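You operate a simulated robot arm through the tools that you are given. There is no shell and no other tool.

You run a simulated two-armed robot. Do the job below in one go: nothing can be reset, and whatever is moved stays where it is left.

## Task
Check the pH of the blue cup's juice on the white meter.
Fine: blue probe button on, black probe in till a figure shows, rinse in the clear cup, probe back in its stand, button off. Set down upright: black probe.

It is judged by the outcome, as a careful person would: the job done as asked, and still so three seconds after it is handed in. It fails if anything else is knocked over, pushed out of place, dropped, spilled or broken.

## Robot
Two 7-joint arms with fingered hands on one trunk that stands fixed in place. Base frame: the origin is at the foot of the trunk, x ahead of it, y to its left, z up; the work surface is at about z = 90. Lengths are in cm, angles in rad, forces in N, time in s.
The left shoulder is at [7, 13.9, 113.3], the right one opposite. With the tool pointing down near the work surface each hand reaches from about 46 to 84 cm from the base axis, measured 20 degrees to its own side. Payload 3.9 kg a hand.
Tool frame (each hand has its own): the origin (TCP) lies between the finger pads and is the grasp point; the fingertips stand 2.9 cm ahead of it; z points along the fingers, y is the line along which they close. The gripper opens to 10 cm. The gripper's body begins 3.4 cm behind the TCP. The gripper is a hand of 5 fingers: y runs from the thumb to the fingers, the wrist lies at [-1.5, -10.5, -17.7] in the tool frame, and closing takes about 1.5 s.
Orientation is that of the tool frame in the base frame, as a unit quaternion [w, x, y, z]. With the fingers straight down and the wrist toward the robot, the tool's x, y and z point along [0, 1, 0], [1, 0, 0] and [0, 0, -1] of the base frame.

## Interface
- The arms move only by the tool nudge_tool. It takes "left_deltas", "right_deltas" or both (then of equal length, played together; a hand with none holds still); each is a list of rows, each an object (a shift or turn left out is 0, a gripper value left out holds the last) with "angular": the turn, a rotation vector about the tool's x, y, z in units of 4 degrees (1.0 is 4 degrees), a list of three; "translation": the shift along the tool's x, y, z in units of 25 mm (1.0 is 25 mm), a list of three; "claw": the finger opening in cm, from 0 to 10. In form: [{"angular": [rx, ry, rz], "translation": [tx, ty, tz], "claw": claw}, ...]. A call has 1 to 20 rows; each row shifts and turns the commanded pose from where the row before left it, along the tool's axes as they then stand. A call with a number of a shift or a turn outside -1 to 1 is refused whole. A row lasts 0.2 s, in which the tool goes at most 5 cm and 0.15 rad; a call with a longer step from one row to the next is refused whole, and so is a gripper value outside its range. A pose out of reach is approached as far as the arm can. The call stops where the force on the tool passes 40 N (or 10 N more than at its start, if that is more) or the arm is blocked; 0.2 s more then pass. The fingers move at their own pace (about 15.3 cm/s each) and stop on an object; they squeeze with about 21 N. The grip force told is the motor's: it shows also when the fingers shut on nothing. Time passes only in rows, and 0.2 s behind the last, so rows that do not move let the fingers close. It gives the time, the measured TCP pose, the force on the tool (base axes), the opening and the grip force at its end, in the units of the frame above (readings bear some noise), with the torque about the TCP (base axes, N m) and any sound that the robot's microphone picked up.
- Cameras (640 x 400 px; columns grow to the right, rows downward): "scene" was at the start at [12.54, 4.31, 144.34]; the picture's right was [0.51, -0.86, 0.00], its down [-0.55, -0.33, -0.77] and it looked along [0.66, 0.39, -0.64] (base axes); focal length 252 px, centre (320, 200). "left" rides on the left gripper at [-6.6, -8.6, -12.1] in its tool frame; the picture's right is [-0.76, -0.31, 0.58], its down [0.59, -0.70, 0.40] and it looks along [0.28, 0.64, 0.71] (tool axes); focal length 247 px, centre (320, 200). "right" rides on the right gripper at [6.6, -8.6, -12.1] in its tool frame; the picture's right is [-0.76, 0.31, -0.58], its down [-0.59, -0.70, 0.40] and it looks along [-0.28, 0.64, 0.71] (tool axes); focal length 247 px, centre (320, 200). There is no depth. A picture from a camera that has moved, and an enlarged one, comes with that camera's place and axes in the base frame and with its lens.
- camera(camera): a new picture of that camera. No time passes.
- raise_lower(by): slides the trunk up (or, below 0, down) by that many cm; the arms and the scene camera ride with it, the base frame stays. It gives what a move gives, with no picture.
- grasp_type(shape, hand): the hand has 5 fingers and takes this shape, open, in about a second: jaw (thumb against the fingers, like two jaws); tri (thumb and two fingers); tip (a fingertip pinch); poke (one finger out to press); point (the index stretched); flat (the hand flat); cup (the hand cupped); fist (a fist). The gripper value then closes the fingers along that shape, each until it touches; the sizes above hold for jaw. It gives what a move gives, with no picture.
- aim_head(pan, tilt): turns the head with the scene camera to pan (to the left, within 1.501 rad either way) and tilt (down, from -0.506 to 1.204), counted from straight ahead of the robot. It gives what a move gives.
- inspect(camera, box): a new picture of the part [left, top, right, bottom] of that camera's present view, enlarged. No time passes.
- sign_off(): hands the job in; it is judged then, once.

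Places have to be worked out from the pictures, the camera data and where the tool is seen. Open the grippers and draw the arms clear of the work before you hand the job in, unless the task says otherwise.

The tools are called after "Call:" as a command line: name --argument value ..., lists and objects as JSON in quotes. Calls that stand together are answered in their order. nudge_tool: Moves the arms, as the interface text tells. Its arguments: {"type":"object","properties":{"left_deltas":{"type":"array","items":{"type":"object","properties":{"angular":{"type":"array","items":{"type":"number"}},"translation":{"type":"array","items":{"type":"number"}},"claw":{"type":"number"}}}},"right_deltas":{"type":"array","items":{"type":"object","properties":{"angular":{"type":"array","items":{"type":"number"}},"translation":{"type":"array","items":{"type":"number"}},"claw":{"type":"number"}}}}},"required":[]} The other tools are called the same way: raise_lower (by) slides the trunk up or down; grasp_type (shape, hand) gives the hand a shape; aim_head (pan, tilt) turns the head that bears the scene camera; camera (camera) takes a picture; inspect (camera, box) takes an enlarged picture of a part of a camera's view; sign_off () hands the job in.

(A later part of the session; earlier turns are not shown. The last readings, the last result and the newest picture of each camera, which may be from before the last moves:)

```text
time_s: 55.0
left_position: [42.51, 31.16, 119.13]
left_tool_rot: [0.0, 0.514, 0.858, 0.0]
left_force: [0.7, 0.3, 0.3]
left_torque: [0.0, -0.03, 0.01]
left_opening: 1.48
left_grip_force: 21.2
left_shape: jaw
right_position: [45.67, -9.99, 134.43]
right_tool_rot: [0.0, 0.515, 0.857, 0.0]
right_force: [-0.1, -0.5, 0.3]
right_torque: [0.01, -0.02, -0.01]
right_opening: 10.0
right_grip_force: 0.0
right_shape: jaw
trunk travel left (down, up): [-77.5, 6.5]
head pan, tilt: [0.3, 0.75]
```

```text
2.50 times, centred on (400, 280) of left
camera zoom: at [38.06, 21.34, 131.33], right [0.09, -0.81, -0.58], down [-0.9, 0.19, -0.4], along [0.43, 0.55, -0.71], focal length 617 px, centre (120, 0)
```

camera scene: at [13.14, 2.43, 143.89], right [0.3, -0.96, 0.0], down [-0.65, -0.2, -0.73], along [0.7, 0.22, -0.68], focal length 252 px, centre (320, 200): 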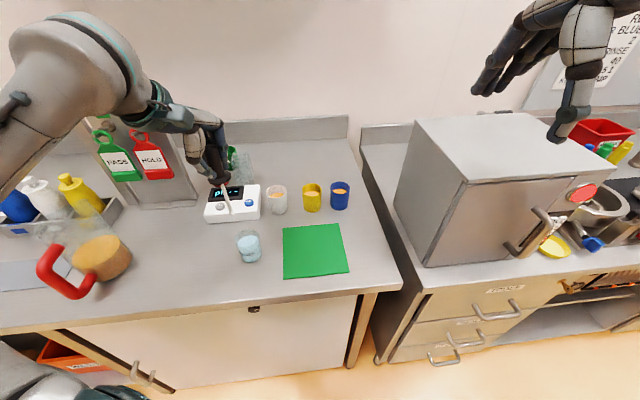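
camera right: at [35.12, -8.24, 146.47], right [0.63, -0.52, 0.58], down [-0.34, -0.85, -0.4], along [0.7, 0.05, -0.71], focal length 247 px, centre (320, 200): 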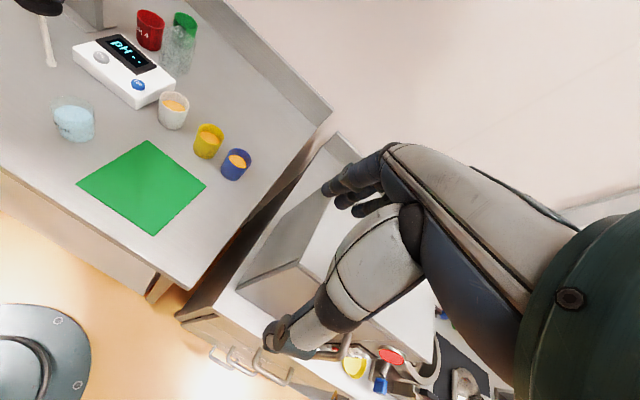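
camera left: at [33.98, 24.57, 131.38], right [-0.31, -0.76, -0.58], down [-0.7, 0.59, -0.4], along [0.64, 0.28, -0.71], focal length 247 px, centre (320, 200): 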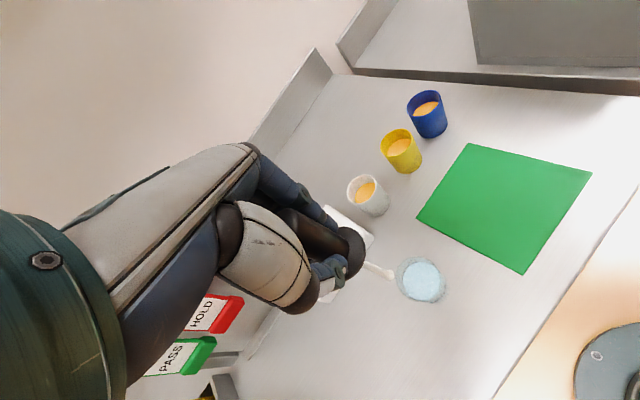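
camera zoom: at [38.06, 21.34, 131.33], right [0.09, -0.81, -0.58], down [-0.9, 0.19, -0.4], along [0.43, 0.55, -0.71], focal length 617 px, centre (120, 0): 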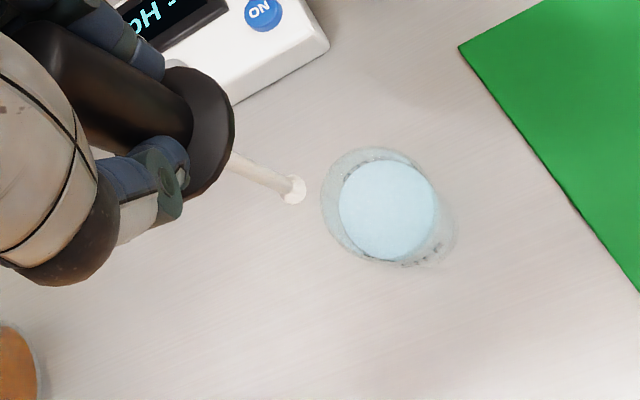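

Tip is at (42.5, 30.7, 106.4), water cup centre about (43.3, 29.7). I shift by (+0.8, −1.0) and go down to ~1.5 cm above the rim, then recheck.

Call:
nudge_tool --left_deltas '[{"translation": [-0.504, 0.093, 0]}, {"translation": [0, 0, 0.4]}, {"translation": [0, 0, 0.5]}, {"translation": [0, 0, 0.5]}, {"translation": [0, 0, 0.5]}, {"translation": [0, 0, 0.5]}, {"translation": [0, 0, 0.5]}, {}, {}]'

Call:
inspect --camera "scene" --box '[200, 150, 300, 280]'

Call:
inspect --camera "right" --box '[20, 40, 140, 160]'

Call:
inspect --camera "left" --box '[310, 200, 470, 340]'

```text
time_s: 57.0
left_position: [43.42, 29.99, 111.91]
left_tool_rot: [-0.001, 0.515, 0.857, 0.0]
left_force: [-0.8, 0.4, -0.8]
left_torque: [0.03, -0.01, 0.03]
left_opening: 1.49
left_grip_force: 20.8
left_shape: jaw
right_position: [45.7, -10.03, 134.44]
right_tool_rot: [0.0, 0.514, 0.858, 0.0]
right_force: [0.0, -0.3, -0.6]
right_torque: [-0.01, 0.02, 0.01]
right_opening: 9.98
right_grip_force: 0.0
right_shape: jaw
trunk travel left (down, up): [-77.5, 6.5]
head pan, tilt: [0.3, 0.75]
```

```text
3.08 times, centred on (250, 215) of scene
camera zoom: at [13.13, 2.44, 143.89], right [0.3, -0.96, 0.0], down [-0.65, -0.2, -0.73], along [0.7, 0.22, -0.68], focal length 774 px, centre (535, 154)
```

zoom: 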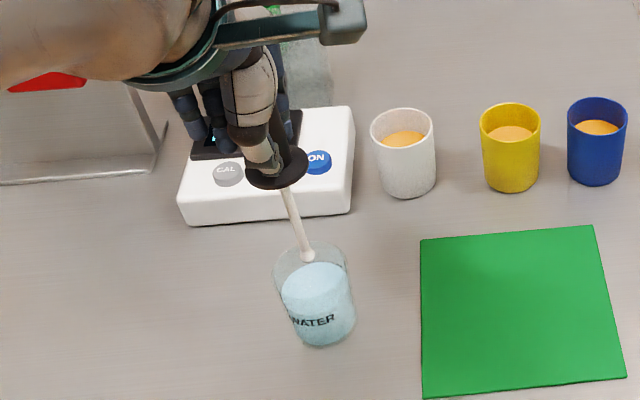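

```text
3.33 times, centred on (80, 100) of right
camera zoom: at [35.11, -8.23, 146.48], right [0.63, -0.52, 0.58], down [-0.34, -0.85, -0.4], along [0.7, 0.05, -0.71], focal length 823 px, centre (1120, 533)
```

zoom: 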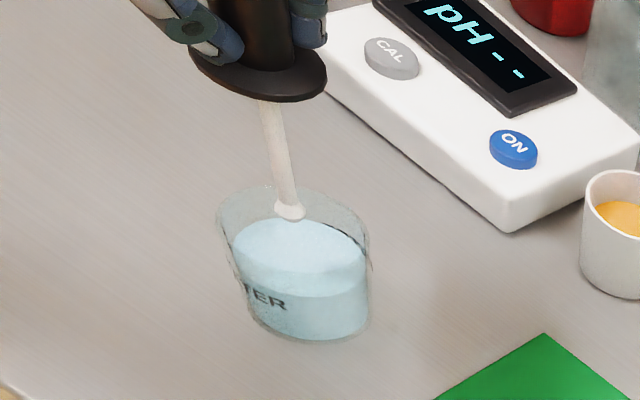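

```text
2.86 times, centred on (390, 270) of left
camera zoom: at [38.9, 20.18, 124.06], right [0.09, -0.81, -0.58], down [-0.9, 0.19, -0.4], along [0.43, 0.55, -0.71], focal length 706 px, centre (120, 0)
```

zoom: 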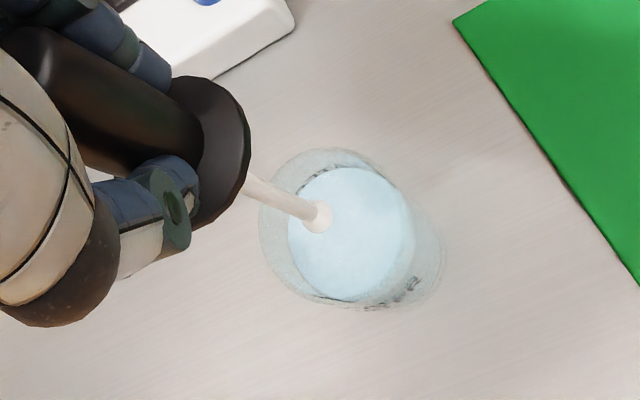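

The tip is centred over the water cup. I lower it 7 cm into the water and swish gently (±7 mm).

Call:
nudge_tool --left_deltas '[{"translation": [0, 0, 0.3]}, {"translation": [0, 0, 0.3]}, {"translation": [0, 0, 0.3]}, {"translation": [0, 0, 0.3]}, {"translation": [0, 0, 0.3]}, {"translation": [0, 0, 0.3]}, {"translation": [0, 0, 0.3]}, {"translation": [0, 0, 0.3]}, {"translation": [0, 0, 0.3]}, {"translation": [0, 0, 0.1]}, {}, {}]'

Call:
inspect --camera "right" --box '[20, 40, 140, 160]'

Call:
inspect --camera "left" --box '[310, 200, 470, 340]'

Call:
inspect --camera "scene" --box '[200, 150, 300, 280]'

```text
time_s: 59.6
left_position: [43.46, 30.09, 104.77]
left_tool_rot: [0.001, 0.514, 0.858, 0.0]
left_force: [0.7, -0.2, 0.1]
left_torque: [-0.01, 0.0, 0.02]
left_opening: 1.5
left_grip_force: 20.7
left_shape: jaw
right_position: [45.7, -10.04, 134.42]
right_tool_rot: [0.0, 0.514, 0.858, 0.0]
right_force: [0.4, -0.3, 0.9]
right_torque: [0.0, -0.02, 0.01]
right_opening: 9.96
right_grip_force: 0.0
right_shape: jaw
trunk travel left (down, up): [-77.5, 6.5]
head pan, tilt: [0.3, 0.75]
```

```text
3.33 times, centred on (80, 100) of right
camera zoom: at [35.11, -8.22, 146.48], right [0.63, -0.52, 0.58], down [-0.34, -0.85, -0.4], along [0.7, 0.05, -0.71], focal length 823 px, centre (1120, 533)
```

zoom: 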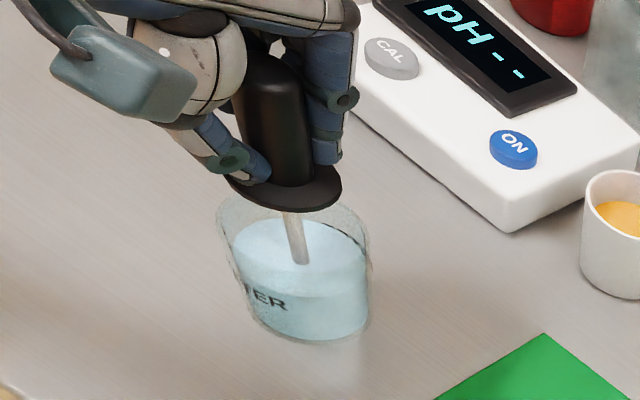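

```text
2.86 times, centred on (390, 270) of left
camera zoom: at [38.91, 20.28, 116.94], right [0.09, -0.81, -0.58], down [-0.9, 0.19, -0.4], along [0.43, 0.55, -0.71], focal length 706 px, centre (120, 0)
```

zoom: 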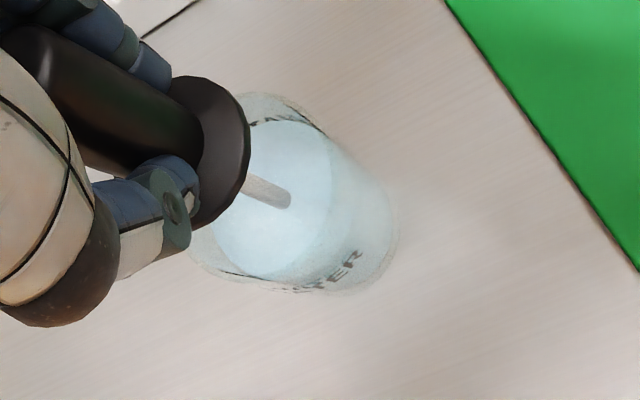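

```text
3.08 times, centred on (250, 215) of scene
camera zoom: at [13.13, 2.45, 143.89], right [0.3, -0.96, 0.0], down [-0.65, -0.2, -0.73], along [0.7, 0.22, -0.68], focal length 774 px, centre (535, 154)
```

zoom: 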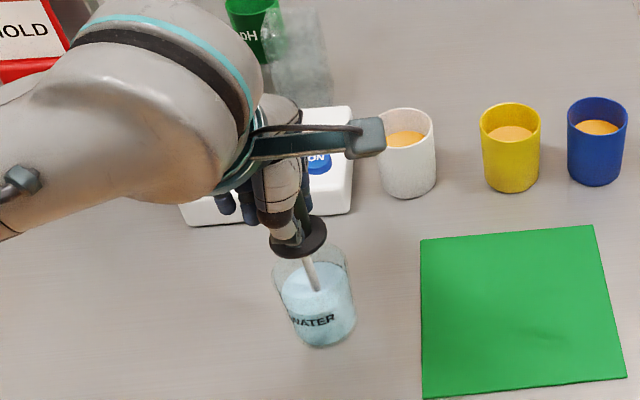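

The rod stands well in the water. I swish ±5 mm for a couple of seconds and end back at the centre.

Call:
nudge_tool --left_deltas '[{"translation": [0.1, 0, 0]}, {"translation": [0.1, 0, 0]}, {"translation": [-0.1, 0, 0]}, {"translation": [-0.1, 0, 0]}, {"translation": [-0.1, 0, 0]}, {"translation": [-0.1, 0, 0]}, {"translation": [0.1, 0, 0]}, {"translation": [0.1, 0, 0]}, {"translation": [0, 0.1, 0]}, {"translation": [0, 0.1, 0]}, {"translation": [0, -0.1, 0]}, {"translation": [0, -0.1, 0]}, {"translation": [0, -0.1, 0]}, {"translation": [0, -0.1, 0]}, {"translation": [0, 0.1, 0]}, {"translation": [0, 0.1, 0]}, {}, {}, {}, {}]'

Call:
nudge_tool --left_deltas '[{"translation": [0, 0, -0.2]}, {"translation": [0, 0, -0.3]}, {"translation": [0, 0, -0.4]}, {"translation": [0, 0, -0.4]}, {"translation": [0, 0, -0.4]}, {"translation": [0, 0, -0.4]}, {"translation": [0, 0, -0.4]}, {"translation": [0, 0, -0.4]}, {"translation": [0, 0, -0.4]}, {"translation": [0, 0, -0.4]}, {"translation": [0, 0, -0.4]}, {"translation": [0, 0, -0.4]}, {"translation": [0, 0, -0.4]}, {"translation": [0, 0, -0.4]}, {"translation": [0, 0, -0.4]}, {"translation": [0, 0, -0.4]}, {}]'

Call:
camera --camera "scene"

Call:
camera --camera "right"

```text
time_s: 63.8
left_position: [43.25, 30.08, 104.84]
left_tool_rot: [0.0, 0.515, 0.857, 0.001]
left_force: [0.0, 0.5, -0.9]
left_torque: [0.02, 0.02, 0.0]
left_opening: 1.5
left_grip_force: 21.0
left_shape: jaw
right_position: [45.7, -10.11, 134.4]
right_tool_rot: [0.0, 0.514, 0.858, 0.0]
right_force: [-0.3, -0.2, 0.5]
right_torque: [0.01, 0.0, -0.01]
right_opening: 9.99
right_grip_force: 0.2
right_shape: jaw
trunk travel left (down, up): [-77.5, 6.5]
head pan, tilt: [0.3, 0.75]
```

```text
time_s: 67.4
left_position: [43.32, 30.05, 120.2]
left_tool_rot: [-0.001, 0.514, 0.858, 0.0]
left_force: [-0.7, -0.4, -0.2]
left_torque: [-0.05, 0.05, -0.02]
left_opening: 1.49
left_grip_force: 20.9
left_shape: jaw
right_position: [45.73, -9.96, 134.53]
right_tool_rot: [0.0, 0.514, 0.858, 0.0]
right_force: [0.1, 0.0, 0.8]
right_torque: [-0.02, -0.02, 0.03]
right_opening: 9.98
right_grip_force: 0.1
right_shape: jaw
trunk travel left (down, up): [-77.5, 6.5]
head pan, tilt: [0.3, 0.75]
```

```text
taken
camera scene: at [13.13, 2.46, 143.89], right [0.3, -0.96, 0.0], down [-0.65, -0.2, -0.73], along [0.7, 0.22, -0.68], focal length 252 px, centre (320, 200)
```

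scene: 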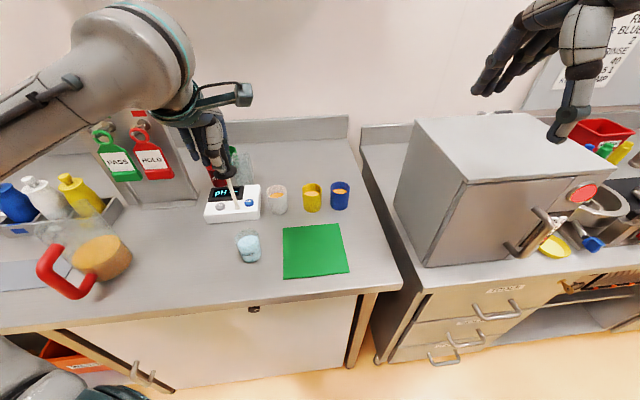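

```text
taken
camera right: at [35.11, -8.21, 146.48], right [0.63, -0.52, 0.58], down [-0.34, -0.85, -0.4], along [0.7, 0.05, -0.71], focal length 247 px, centre (320, 200)
```

right: 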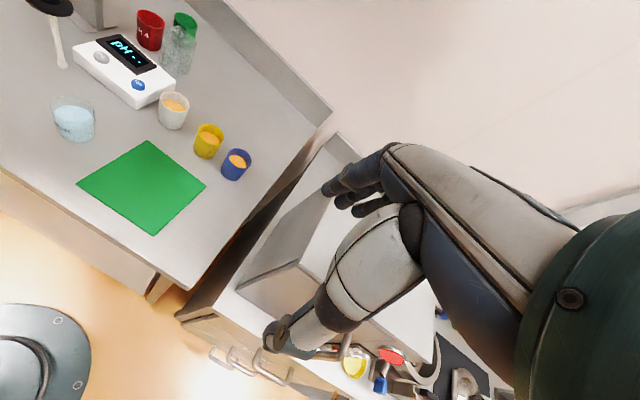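

Rinsed and lifted clear. By adding up all commanded shifts, the original grasp place lies exactly (+26.02, +16.05) cm from here (tool: +0.767 x, +12.205 y units), so I return over the stand at this height.

Call:
nudge_tool --left_deltas '[{"translation": [0.04, 0.35, 0]}, {"translation": [0.04, 0.55, 0]}, {"translation": [0.04, 0.7, 0]}, {"translation": [0.04, 0.7, 0]}, {"translation": [0.04, 0.7, 0]}, {"translation": [0.04, 0.7, 0]}, {"translation": [0.04, 0.7, 0]}, {"translation": [0.04, 0.7, 0]}, {"translation": [0.04, 0.7, 0]}, {"translation": [0.04, 0.7, 0]}, {"translation": [0.04, 0.7, 0]}, {"translation": [0.04, 0.7, 0]}, {"translation": [0.04, 0.7, 0]}, {"translation": [0.04, 0.7, 0]}, {"translation": [0.04, 0.7, 0]}, {"translation": [0.04, 0.7, 0]}, {"translation": [0.04, 0.65, 0]}, {"translation": [0.04, 0.5, 0]}, {"translation": [0.047, 0.355, 0]}, {}]'

Call:
aim_head --pan 0.532 --tilt 0.696

Call:
inspect --camera "scene" --box '[240, 70, 350, 200]'

Call:
inspect --camera "right" --box '[110, 0, 250, 100]'

Call:
camera --camera "left"

```text
time_s: 71.6
left_position: [69.26, 46.22, 120.11]
left_tool_rot: [0.0, 0.514, 0.858, 0.001]
left_force: [-0.3, -0.1, -0.3]
left_torque: [-0.03, -0.01, 0.0]
left_opening: 1.49
left_grip_force: 21.2
left_shape: jaw
right_position: [45.72, -9.97, 134.44]
right_tool_rot: [0.001, 0.514, 0.858, 0.0]
right_force: [0.8, -0.7, 1.0]
right_torque: [-0.04, 0.03, -0.01]
right_opening: 9.98
right_grip_force: 0.0
right_shape: jaw
trunk travel left (down, up): [-77.5, 6.5]
head pan, tilt: [0.3, 0.75]
```

```text
time_s: 72.3
left_position: [69.28, 46.28, 120.07]
left_tool_rot: [0.001, 0.515, 0.857, 0.0]
left_force: [-0.7, -0.2, -0.5]
left_torque: [0.0, -0.04, 0.0]
left_opening: 1.5
left_grip_force: 21.2
left_shape: jaw
right_position: [45.62, -10.07, 134.33]
right_tool_rot: [0.0, 0.515, 0.857, 0.0]
right_force: [0.5, 0.4, 0.5]
right_torque: [-0.01, 0.0, 0.0]
right_opening: 9.97
right_grip_force: 0.0
right_shape: jaw
trunk travel left (down, up): [-77.5, 6.5]
head pan, tilt: [0.532, 0.696]
```

```text
3.08 times, centred on (295, 135) of scene
camera zoom: at [12.55, 4.3, 144.34], right [0.51, -0.86, 0.0], down [-0.55, -0.33, -0.77], along [0.66, 0.39, -0.64], focal length 774 px, centre (397, 400)
```

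zoom: 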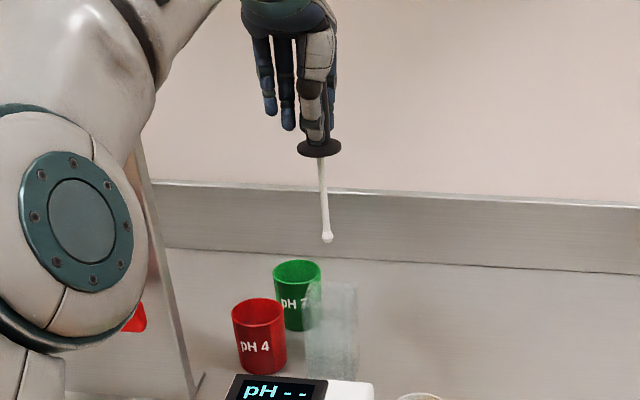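

```text
4.00 times, centred on (180, 50) of right
camera zoom: at [35.11, -8.23, 146.48], right [0.63, -0.52, 0.58], down [-0.34, -0.85, -0.4], along [0.7, 0.05, -0.71], focal length 988 px, centre (880, 800)
```

zoom: 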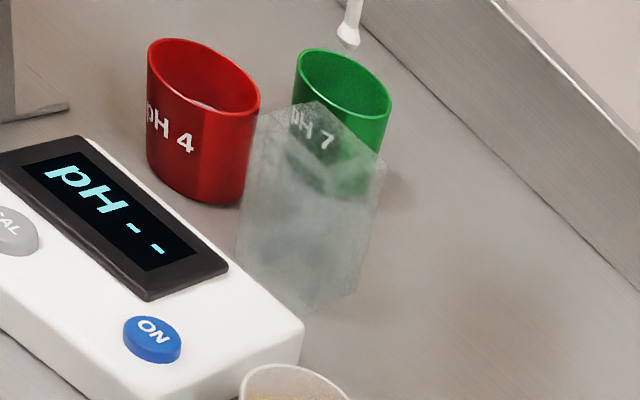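

```text
taken
camera left: at [64.8, 36.42, 132.33], right [0.09, -0.81, -0.58], down [-0.9, 0.19, -0.4], along [0.43, 0.55, -0.71], focal length 247 px, centre (320, 200)
```

left: 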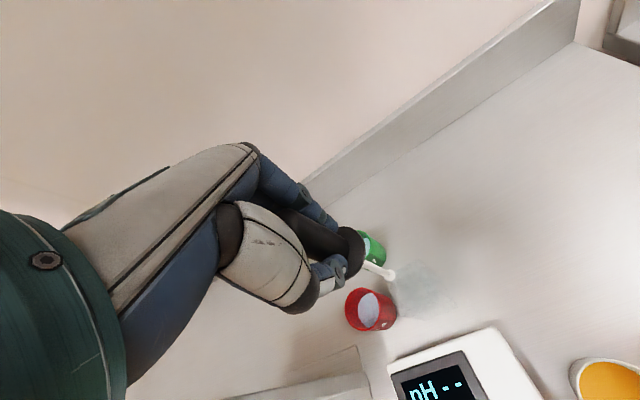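

The reading is about (−0.14, +0.15) off from where the probe came out, and the scene picture agrees (tip ~3 px left). I correct that and zoom in on the stand's top to see the hole.

Call:
nudge_tool --left_deltas '[{"translation": [-0.08, 0.02, 0]}, {}, {}]'

Call:
inspect --camera "left" --box '[330, 220, 470, 340]'

Call:
inspect --camera "scene" --box '[240, 70, 350, 200]'

Call:
inspect --camera "right" --box '[160, 0, 220, 50]'

```text
time_s: 73.1
left_position: [69.48, 46.1, 120.14]
left_tool_rot: [-0.001, 0.515, 0.857, 0.0]
left_force: [-0.3, 1.0, -0.3]
left_torque: [0.02, -0.04, -0.03]
left_opening: 1.48
left_grip_force: 20.8
left_shape: jaw
right_position: [45.76, -10.01, 134.4]
right_tool_rot: [-0.001, 0.514, 0.858, 0.001]
right_force: [0.3, 0.4, 0.4]
right_torque: [0.02, 0.01, 0.02]
right_opening: 9.97
right_grip_force: 0.0
right_shape: jaw
trunk travel left (down, up): [-77.5, 6.5]
head pan, tilt: [0.532, 0.696]
```

```text
3.33 times, centred on (400, 280) of left
camera zoom: at [64.95, 36.26, 132.3], right [0.09, -0.81, -0.58], down [-0.9, 0.19, -0.4], along [0.43, 0.55, -0.71], focal length 823 px, centre (53, -67)
```

zoom: 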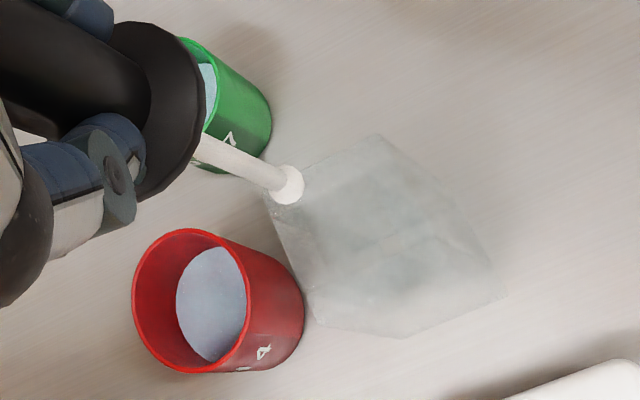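

```text
3.08 times, centred on (295, 135) of scene
camera zoom: at [12.54, 4.32, 144.35], right [0.51, -0.86, 0.0], down [-0.55, -0.33, -0.77], along [0.66, 0.39, -0.64], focal length 774 px, centre (397, 400)
```

zoom: 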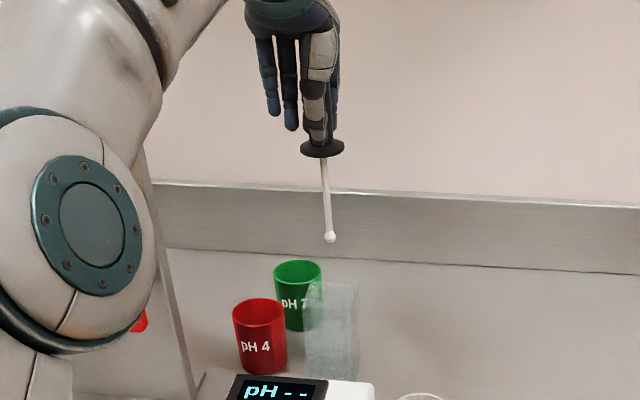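

```text
8.00 times, centred on (190, 25) of right
camera zoom: at [35.1, -8.22, 146.48], right [0.63, -0.52, 0.58], down [-0.34, -0.85, -0.4], along [0.7, 0.05, -0.71], focal length 1976 px, centre (1360, 1600)
```

zoom: 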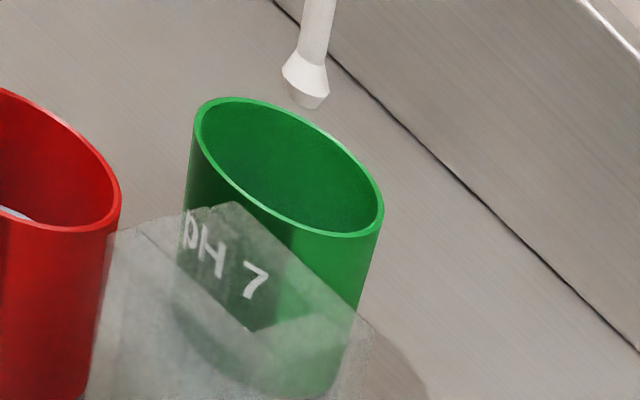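

The probe lines up again with its earlier place (collar at the same picture column). I lower 6.5 cm to bring the tip just above the stand top and check.

Call:
nudge_tool --left_deltas '[{"translation": [0, 0, 0.4]}, {"translation": [0, 0, 0.4]}, {"translation": [0, 0, 0.4]}, {"translation": [0, 0, 0.4]}, {"translation": [0, 0, 0.4]}, {"translation": [0, 0, 0.4]}, {"translation": [0, 0, 0.2]}, {}, {}]'

Call:
inspect --camera "left" --box '[330, 220, 470, 340]'

Call:
inspect --camera "scene" --box '[270, 110, 340, 200]'

Call:
inspect --camera "right" --box '[150, 0, 220, 80]'

```text
time_s: 75.1
left_position: [69.42, 46.03, 113.63]
left_tool_rot: [0.001, 0.514, 0.858, 0.0]
left_force: [0.4, -0.1, -1.7]
left_torque: [-0.02, 0.02, -0.02]
left_opening: 1.48
left_grip_force: 20.7
left_shape: jaw
right_position: [45.58, -10.01, 134.51]
right_tool_rot: [0.0, 0.514, 0.858, -0.001]
right_force: [-0.1, -0.1, 0.1]
right_torque: [0.01, 0.02, 0.03]
right_opening: 10.0
right_grip_force: 0.1
right_shape: jaw
trunk travel left (down, up): [-77.5, 6.5]
head pan, tilt: [0.532, 0.696]
```

```text
3.33 times, centred on (400, 280) of left
camera zoom: at [64.98, 36.25, 125.77], right [0.09, -0.81, -0.58], down [-0.9, 0.19, -0.4], along [0.43, 0.55, -0.71], focal length 823 px, centre (53, -67)
```

zoom: 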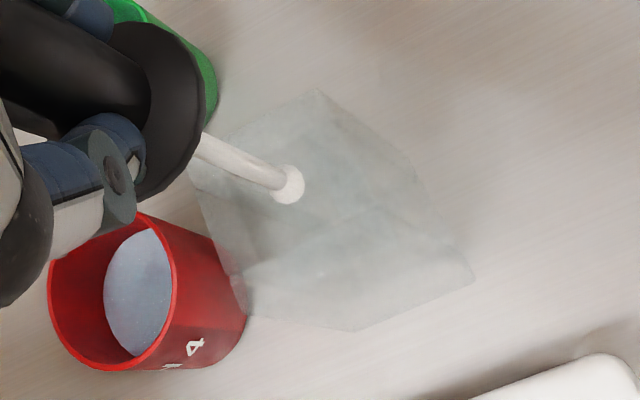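

```text
4.44 times, centred on (305, 155) of scene
camera zoom: at [12.55, 4.31, 144.34], right [0.51, -0.86, 0.0], down [-0.55, -0.33, -0.77], along [0.66, 0.39, -0.64], focal length 1118 px, centre (387, 400)
```

zoom: 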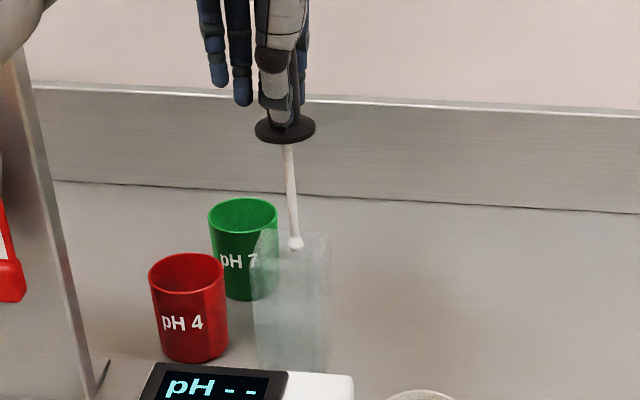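

```text
5.00 times, centred on (185, 40) of right
camera zoom: at [35.11, -8.22, 146.48], right [0.63, -0.52, 0.58], down [-0.34, -0.85, -0.4], along [0.7, 0.05, -0.71], focal length 1235 px, centre (995, 1000)
```

zoom: 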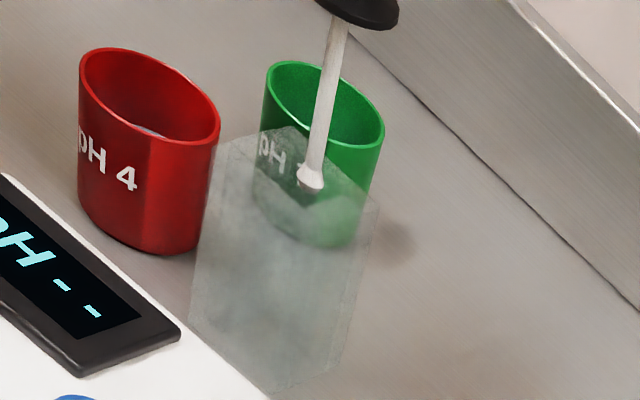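

Tip is centred over the stand's opening. I insert slowly 2 cm and check force.

Call:
nudge_tool --left_deltas '[{"translation": [0, 0, 0.15]}, {"translation": [0, 0, 0.15]}, {"translation": [0, 0, 0.15]}, {"translation": [0, 0, 0.15]}, {"translation": [0, 0, 0.2]}, {}]'

Call:
inspect --camera "right" --box '[150, 0, 220, 80]'

Call:
inspect --camera "scene" --box '[270, 110, 340, 200]'

```text
time_s: 76.5
left_position: [69.67, 46.02, 111.63]
left_tool_rot: [0.0, 0.516, 0.857, 0.0]
left_force: [-0.9, 0.6, -0.4]
left_torque: [-0.01, 0.01, -0.03]
left_opening: 1.48
left_grip_force: 20.7
left_shape: jaw
right_position: [45.68, -10.2, 134.48]
right_tool_rot: [0.001, 0.514, 0.858, 0.0]
right_force: [-0.6, -0.6, -0.3]
right_torque: [0.01, 0.02, 0.0]
right_opening: 10.01
right_grip_force: 0.0
right_shape: jaw
trunk travel left (down, up): [-77.5, 6.5]
head pan, tilt: [0.532, 0.696]
```

```text
5.00 times, centred on (185, 40) of right
camera zoom: at [35.1, -8.23, 146.48], right [0.63, -0.52, 0.58], down [-0.34, -0.85, -0.4], along [0.7, 0.05, -0.71], focal length 1235 px, centre (995, 1000)
```

zoom: 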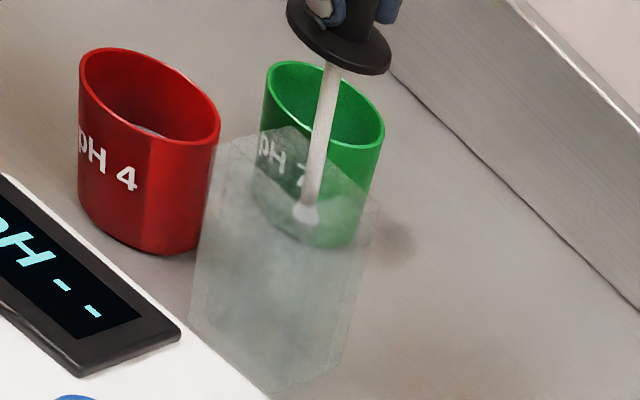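

```text
4.44 times, centred on (305, 155) of scene
camera zoom: at [12.54, 4.31, 144.35], right [0.51, -0.86, 0.0], down [-0.55, -0.33, -0.77], along [0.66, 0.39, -0.64], focal length 1118 px, centre (387, 400)
```

zoom: 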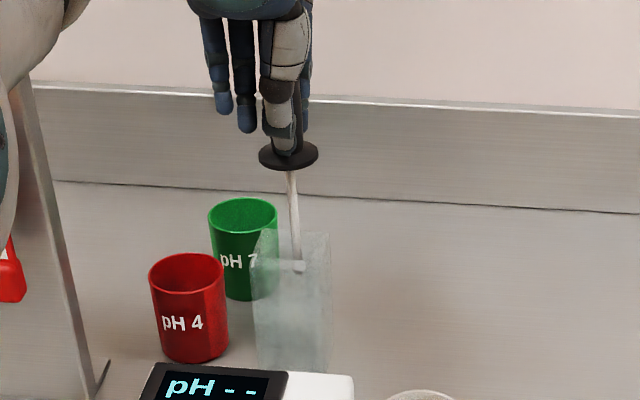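

No resistance and the tip is inside the stand. I keep inserting slowly, 5 cm more.

Call:
nudge_tool --left_deltas '[{"translation": [0, 0, 0.2]}, {"translation": [0, 0, 0.2]}, {"translation": [0, 0, 0.2]}, {"translation": [0, 0, 0.2]}, {"translation": [0, 0, 0.2]}, {"translation": [0, 0, 0.2]}, {"translation": [0, 0, 0.2]}, {"translation": [0, 0, 0.2]}, {"translation": [0, 0, 0.2]}, {"translation": [0, 0, 0.2]}, {}]'

Call:
inspect --camera "right" --box '[150, 0, 220, 80]'

Call:
inspect --camera "scene" --box '[270, 110, 340, 200]'

Call:
inspect --camera "left" --box '[300, 190, 440, 310]'

```text
time_s: 78.9
left_position: [69.44, 46.08, 106.64]
left_tool_rot: [0.0, 0.514, 0.858, 0.0]
left_force: [-0.7, -0.6, -0.5]
left_torque: [0.0, -0.01, 0.01]
left_opening: 1.49
left_grip_force: 21.2
left_shape: jaw
right_position: [45.81, -10.07, 134.36]
right_tool_rot: [0.001, 0.515, 0.857, 0.0]
right_force: [0.4, -0.1, 1.0]
right_torque: [-0.02, 0.02, -0.01]
right_opening: 9.95
right_grip_force: 0.0
right_shape: jaw
trunk travel left (down, up): [-77.5, 6.5]
head pan, tilt: [0.532, 0.696]
```

```text
5.00 times, centred on (185, 40) of right
camera zoom: at [35.1, -8.22, 146.48], right [0.63, -0.52, 0.58], down [-0.34, -0.85, -0.4], along [0.7, 0.05, -0.71], focal length 1235 px, centre (995, 1000)
```

zoom: 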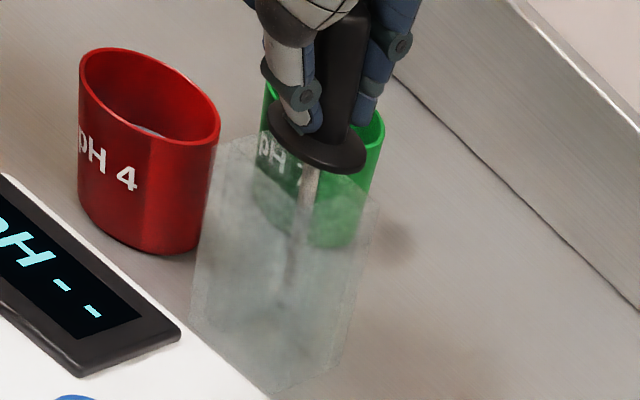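

```text
4.44 times, centred on (305, 155) of scene
camera zoom: at [12.54, 4.31, 144.35], right [0.51, -0.86, 0.0], down [-0.55, -0.33, -0.77], along [0.66, 0.39, -0.64], focal length 1118 px, centre (387, 400)
```

zoom: 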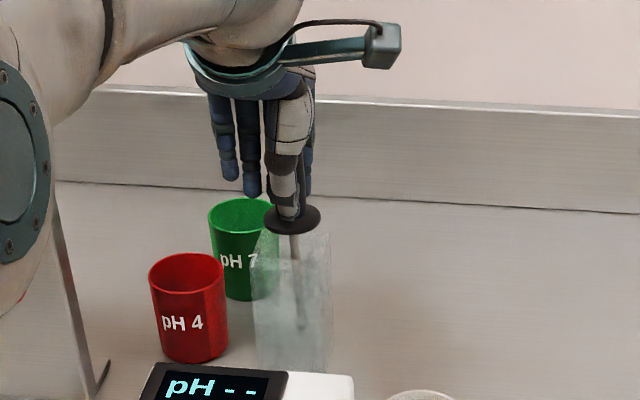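

```text
3.33 times, centred on (370, 250) of left
camera zoom: at [65.03, 36.18, 118.7], right [0.09, -0.81, -0.58], down [-0.9, 0.19, -0.4], along [0.43, 0.55, -0.71], focal length 823 px, centre (153, 33)
```

zoom: 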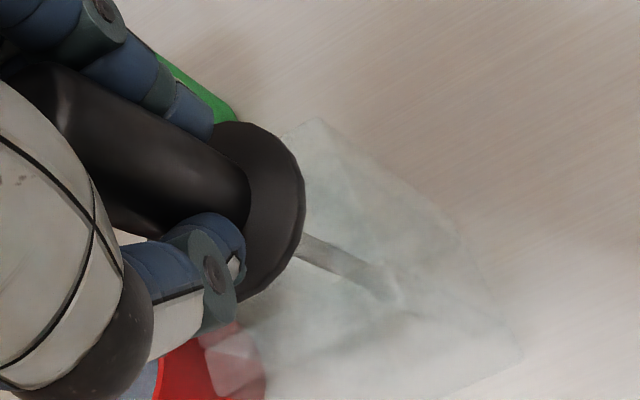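

No contact force; about 2.1 cm left to seat. I go down 1.75 cm, then finish in 1 mm steps.

Call:
nudge_tool --left_deltas '[{"translation": [0, 0, 0.2]}, {"translation": [0, 0, 0.2]}, {"translation": [0, 0, 0.2]}, {"translation": [0, 0, 0.1]}, {}]'

Call:
nudge_tool --left_deltas '[{"translation": [0, 0, 0.04]}, {"translation": [0, 0, 0.04]}, {"translation": [0, 0, 0.04]}, {}]'

Call:
inspect --camera "right" --box '[150, 0, 220, 80]'

Call:
inspect --camera "scene" --box '[270, 110, 340, 200]'

Call:
inspect --camera "left" --box '[300, 190, 440, 310]'

```text
time_s: 80.1
left_position: [69.52, 46.06, 104.84]
left_tool_rot: [0.0, 0.514, 0.858, -0.001]
left_force: [0.2, 0.3, 0.2]
left_torque: [0.0, -0.01, 0.02]
left_opening: 1.47
left_grip_force: 21.2
left_shape: jaw
right_position: [45.6, -10.05, 134.39]
right_tool_rot: [0.0, 0.515, 0.857, 0.0]
right_force: [-0.3, 0.6, -0.4]
right_torque: [-0.02, -0.04, 0.0]
right_opening: 9.97
right_grip_force: 0.2
right_shape: jaw
trunk travel left (down, up): [-77.5, 6.5]
head pan, tilt: [0.532, 0.696]
```

```text
time_s: 81.1
left_position: [69.64, 46.05, 104.44]
left_tool_rot: [0.0, 0.514, 0.858, 0.0]
left_force: [-0.6, -0.2, -0.1]
left_torque: [0.02, 0.03, -0.01]
left_opening: 1.49
left_grip_force: 21.2
left_shape: jaw
right_position: [45.7, -10.06, 134.37]
right_tool_rot: [0.0, 0.514, 0.858, -0.001]
right_force: [0.2, 0.1, 0.4]
right_torque: [0.01, 0.05, 0.0]
right_opening: 9.97
right_grip_force: 0.1
right_shape: jaw
trunk travel left (down, up): [-77.5, 6.5]
head pan, tilt: [0.532, 0.696]
```

```text
5.00 times, centred on (185, 40) of right
camera zoom: at [35.09, -8.23, 146.48], right [0.63, -0.52, 0.58], down [-0.34, -0.85, -0.4], along [0.7, 0.05, -0.71], focal length 1235 px, centre (995, 1000)
```

zoom: 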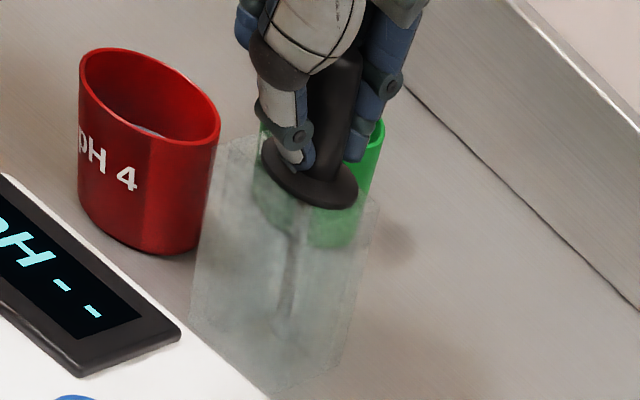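

```text
4.44 times, centred on (305, 155) of scene
camera zoom: at [12.53, 4.3, 144.35], right [0.51, -0.86, 0.0], down [-0.55, -0.33, -0.77], along [0.66, 0.39, -0.64], focal length 1118 px, centre (387, 400)
```

zoom: 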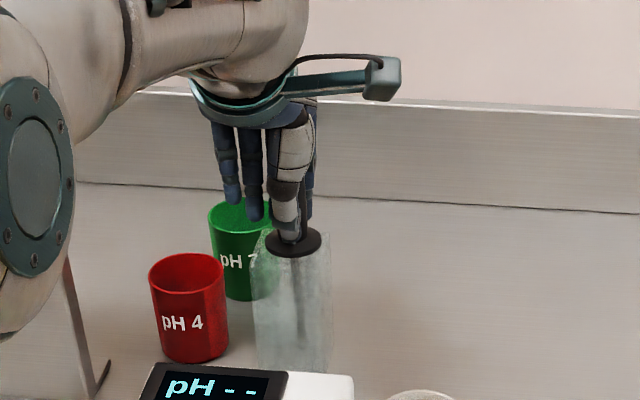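

```text
3.33 times, centred on (370, 250) of left
camera zoom: at [65.06, 36.18, 116.75], right [0.09, -0.81, -0.58], down [-0.9, 0.19, -0.4], along [0.43, 0.55, -0.71], focal length 823 px, centre (153, 33)
```

zoom: 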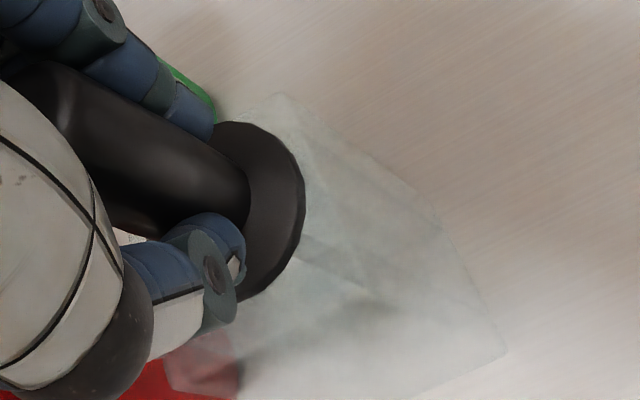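

The reading matches the original seated height, with no clear contact force yet. I take a few more 0.5–1 mm steps down to feel for contact.

Call:
nudge_tool --left_deltas '[{"translation": [0, 0, 0.03]}, {"translation": [0, 0, 0.03]}, {}]'

Call:
inspect --camera "scene" --box '[280, 140, 320, 190]'

Call:
inspect --camera "right" --box '[165, 20, 215, 80]'

```text
time_s: 81.9
left_position: [69.6, 46.04, 104.58]
left_tool_rot: [0.001, 0.515, 0.857, 0.001]
left_force: [0.0, 0.0, 3.6]
left_torque: [0.03, -0.05, 0.01]
left_opening: 1.47
left_grip_force: 20.7
left_shape: jaw
right_position: [45.55, -10.0, 134.55]
right_tool_rot: [0.0, 0.514, 0.858, 0.0]
right_force: [-0.7, -0.7, 0.7]
right_torque: [0.02, 0.04, 0.02]
right_opening: 9.98
right_grip_force: 0.0
right_shape: jaw
trunk travel left (down, up): [-77.5, 6.5]
head pan, tilt: [0.532, 0.696]
```

```text
8.00 times, centred on (300, 165) of scene
camera zoom: at [12.49, 4.27, 144.35], right [0.51, -0.86, 0.0], down [-0.55, -0.33, -0.77], along [0.66, 0.39, -0.64], focal length 2013 px, centre (480, 480)
```

zoom: 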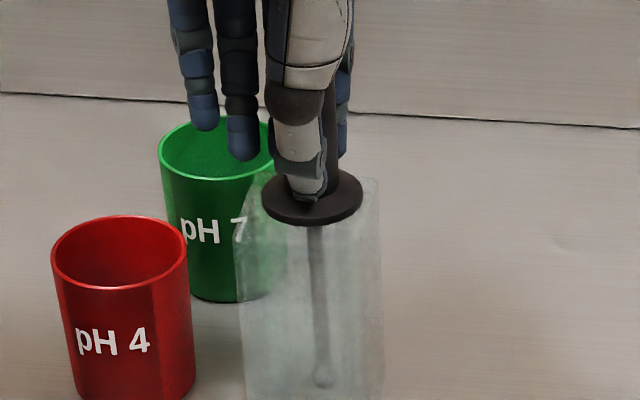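

```text
6.67 times, centred on (190, 50) of right
camera zoom: at [35.05, -8.27, 146.49], right [0.63, -0.52, 0.58], down [-0.34, -0.85, -0.4], along [0.7, 0.05, -0.71], focal length 1646 px, centre (1187, 1200)
```

zoom: 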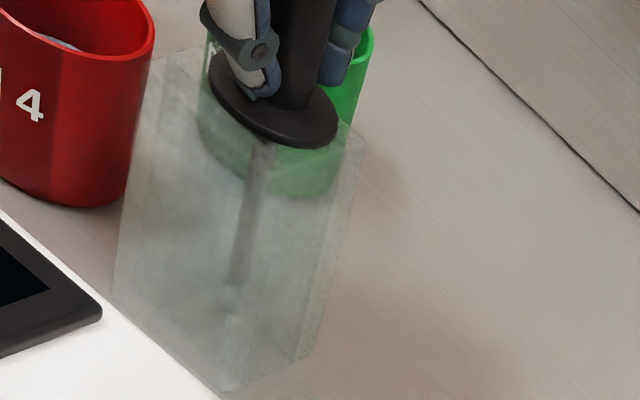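

Contact (3.6 N): the collar is seated on the stand. I open the fingers gradually.

Call:
nudge_tool --left_deltas '[{"claw": 1.8}, {"claw": 2.2}, {"claw": 2.8}, {"claw": 3.5}, {"claw": 4.5}, {"claw": 6}, {"claw": 8}, {"claw": 10}, {}, {}]'

Call:
inspect --camera "scene" --box '[270, 110, 340, 200]'

Call:
inspect --camera "right" --box '[150, 0, 220, 80]'

Call:
inspect --camera "left" --box '[230, 140, 430, 380]'

```text
time_s: 84.1
left_position: [69.66, 45.99, 104.42]
left_tool_rot: [0.0, 0.514, 0.858, 0.0]
left_force: [0.4, -0.8, -0.6]
left_torque: [0.02, 0.0, -0.03]
left_opening: 9.99
left_grip_force: 0.1
left_shape: jaw
right_position: [45.81, -10.0, 134.49]
right_tool_rot: [0.0, 0.514, 0.858, 0.0]
right_force: [-0.7, 0.1, 0.8]
right_torque: [0.01, 0.01, 0.0]
right_opening: 9.98
right_grip_force: 0.1
right_shape: jaw
trunk travel left (down, up): [-77.5, 6.5]
head pan, tilt: [0.532, 0.696]
```

```text
4.44 times, centred on (305, 155) of scene
camera zoom: at [12.54, 4.31, 144.35], right [0.51, -0.86, 0.0], down [-0.55, -0.33, -0.77], along [0.66, 0.39, -0.64], focal length 1118 px, centre (387, 400)
```

zoom: 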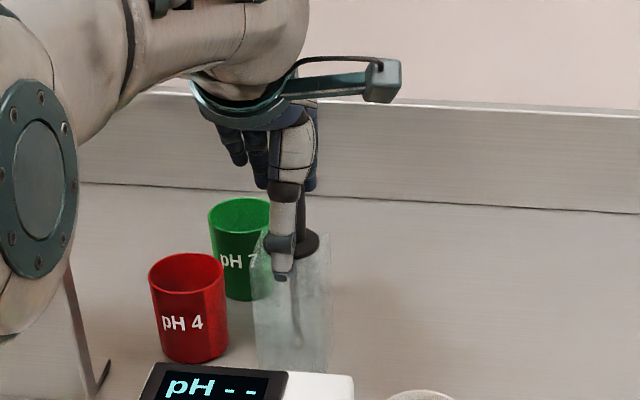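

```text
5.00 times, centred on (185, 40) of right
camera zoom: at [35.1, -8.23, 146.48], right [0.63, -0.52, 0.58], down [-0.34, -0.85, -0.4], along [0.7, 0.05, -0.71], focal length 1235 px, centre (995, 1000)
```

zoom: 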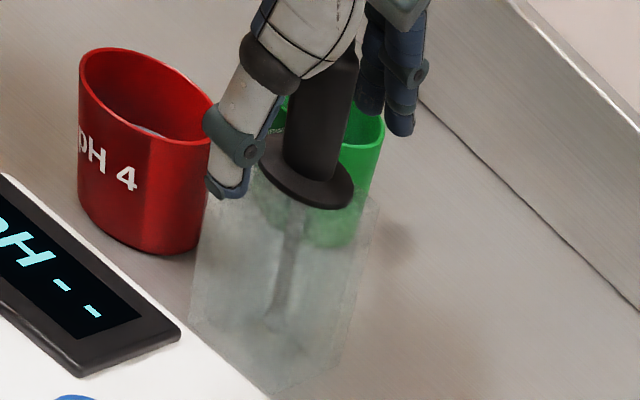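

```text
1.67 times, centred on (330, 260) of left
camera zoom: at [65.08, 36.17, 116.61], right [0.09, -0.81, -0.58], down [-0.9, 0.19, -0.4], along [0.43, 0.55, -0.71], focal length 412 px, centre (303, 100)
```

zoom: 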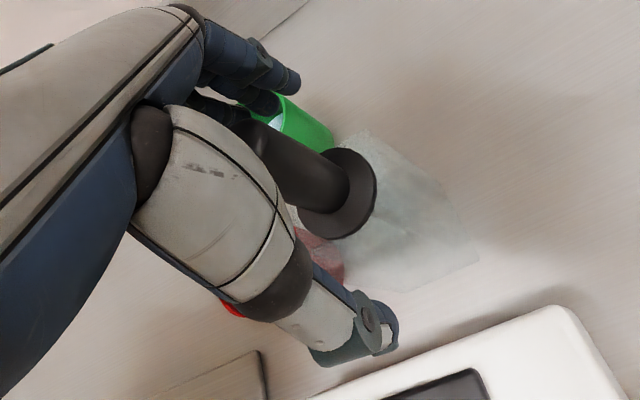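

The probe stands upright in its stand, released. I raise the hand straight up 14 cm slowly at first.

Call:
nudge_tool --left_deltas '[{"translation": [0, 0, -0.2]}, {"translation": [0, 0, -0.3]}, {"translation": [0, 0, -0.4]}, {"translation": [0, 0, -0.5]}, {"translation": [0, 0, -0.6]}, {"translation": [0, 0, -0.7]}, {"translation": [0, 0, -0.8]}, {"translation": [0, 0, -0.8]}, {"translation": [0, 0, -0.8]}, {"translation": [0, 0, -0.5]}, {}]'

Call:
inspect --camera "scene" --box '[250, 110, 340, 230]'

Call:
inspect --camera "right" --box '[60, 0, 220, 120]'

```text
time_s: 86.5
left_position: [69.6, 46.13, 118.26]
left_tool_rot: [0.001, 0.514, 0.858, 0.0]
left_force: [0.2, -0.6, 0.5]
left_torque: [-0.01, -0.01, -0.01]
left_opening: 9.97
left_grip_force: 0.1
left_shape: jaw
right_position: [45.58, -10.02, 134.44]
right_tool_rot: [0.0, 0.514, 0.858, -0.001]
right_force: [0.0, 0.3, 0.8]
right_torque: [-0.04, 0.0, 0.02]
right_opening: 9.99
right_grip_force: 0.1
right_shape: jaw
trunk travel left (down, up): [-77.5, 6.5]
head pan, tilt: [0.532, 0.696]
```

```text
3.33 times, centred on (295, 170) of scene
camera zoom: at [12.55, 4.31, 144.35], right [0.51, -0.86, 0.0], down [-0.55, -0.33, -0.77], along [0.66, 0.39, -0.64], focal length 839 px, centre (403, 300)
```

zoom: 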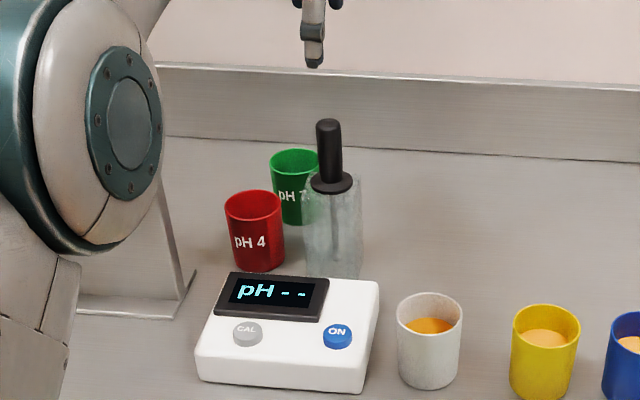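

```text
3.33 times, centred on (140, 60) of right
camera zoom: at [35.11, -8.22, 146.48], right [0.63, -0.52, 0.58], down [-0.34, -0.85, -0.4], along [0.7, 0.05, -0.71], focal length 823 px, centre (920, 667)
```

zoom: 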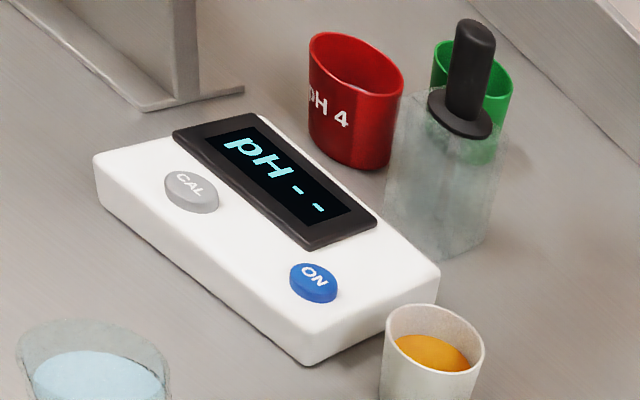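

The probe is upright on its stand and the meter still shows "pH --". I move back over the ON button and reshape the hand to poke.

Call:
nudge_tool --left_deltas '[{"translation": [-0.041, -0.764, 0]}, {"translation": [-0.041, -0.764, 0]}, {"translation": [-0.041, -0.764, 0]}, {"translation": [-0.041, -0.764, 0]}, {"translation": [-0.041, -0.764, 0]}, {"translation": [-0.041, -0.764, 0]}, {"translation": [-0.041, -0.764, 0]}, {"translation": [-0.041, -0.764, 0]}, {}]'

Call:
grasp_type --hand "left" --shape "poke"

```text
time_s: 88.5
left_position: [56.41, 38.09, 118.42]
left_tool_rot: [0.0, 0.514, 0.858, 0.0]
left_force: [0.1, 0.6, 0.4]
left_torque: [-0.04, 0.04, -0.03]
left_opening: 9.98
left_grip_force: 0.1
left_shape: jaw
right_position: [45.8, -9.98, 134.34]
right_tool_rot: [-0.002, 0.514, 0.858, 0.0]
right_force: [0.5, 0.7, -0.8]
right_torque: [0.01, -0.01, -0.01]
right_opening: 9.98
right_grip_force: 0.0
right_shape: jaw
trunk travel left (down, up): [-77.5, 6.5]
head pan, tilt: [0.532, 0.696]
```

```text
time_s: 89.4
left_position: [56.28, 38.03, 118.33]
left_tool_rot: [0.0, 0.515, 0.857, 0.0]
left_force: [0.5, 0.8, -0.5]
left_torque: [-0.04, -0.02, -0.03]
left_opening: 0.0
left_grip_force: 0.0
left_shape: poke
right_position: [45.65, -10.07, 134.27]
right_tool_rot: [0.0, 0.514, 0.858, 0.001]
right_force: [-0.1, 0.3, -0.2]
right_torque: [-0.03, 0.02, 0.0]
right_opening: 10.01
right_grip_force: 0.1
right_shape: jaw
trunk travel left (down, up): [-77.5, 6.5]
head pan, tilt: [0.532, 0.696]
```

At (56.35, 38.06, 118.4). I descend 18 cm to a couple of centimetres above the button (with a 1 mm correction) and check before pressing.

Call:
nudge_tool --left_deltas '[{"translation": [0, 0.06, 0.8]}, {"translation": [0, 0, 0.8]}, {"translation": [0, 0, 0.8]}, {"translation": [0, 0, 0.8]}, {"translation": [0, 0, 0.8]}, {"translation": [0, 0, 0.8]}, {"translation": [0, 0, 0.8]}, {"translation": [0, 0, 0.8]}, {"translation": [0, 0, 0.8]}, {}]'

Call:
inspect --camera "left" --box '[250, 130, 430, 300]'

Call:
inspect --camera "right" --box '[60, 20, 190, 110]'

```text
time_s: 91.6
left_position: [56.41, 38.13, 100.48]
left_tool_rot: [0.0, 0.515, 0.857, 0.0]
left_force: [0.9, 0.2, -0.3]
left_torque: [-0.01, -0.01, 0.01]
left_opening: 0.0
left_grip_force: 0.0
left_shape: poke
right_position: [45.68, -10.03, 134.45]
right_tool_rot: [0.0, 0.514, 0.858, 0.0]
right_force: [-0.2, -0.2, 0.3]
right_torque: [0.0, -0.02, 0.0]
right_opening: 9.95
right_grip_force: 0.1
right_shape: jaw
trunk travel left (down, up): [-77.5, 6.5]
head pan, tilt: [0.532, 0.696]
```

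```text
2.35 times, centred on (340, 215) of left
camera zoom: at [51.99, 28.27, 112.65], right [0.09, -0.81, -0.58], down [-0.9, 0.19, -0.4], along [0.43, 0.55, -0.71], focal length 581 px, centre (273, 165)
```

zoom: 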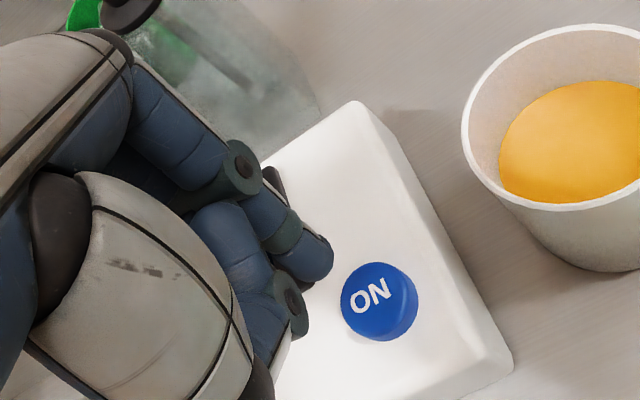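

```text
4.44 times, centred on (125, 65) of right
camera zoom: at [35.06, -8.24, 146.49], right [0.63, -0.52, 0.58], down [-0.34, -0.85, -0.4], along [0.7, 0.05, -0.71], focal length 1098 px, centre (1187, 800)
```

zoom: 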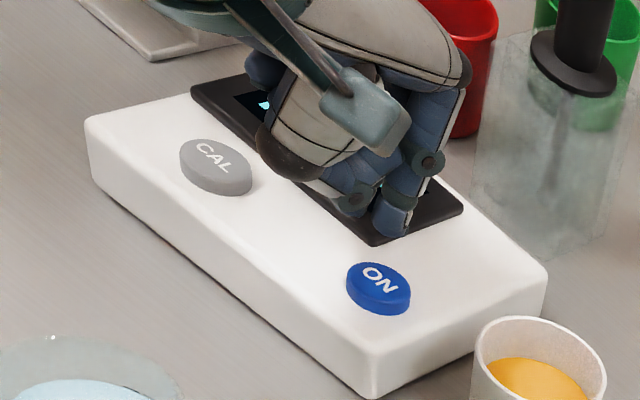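

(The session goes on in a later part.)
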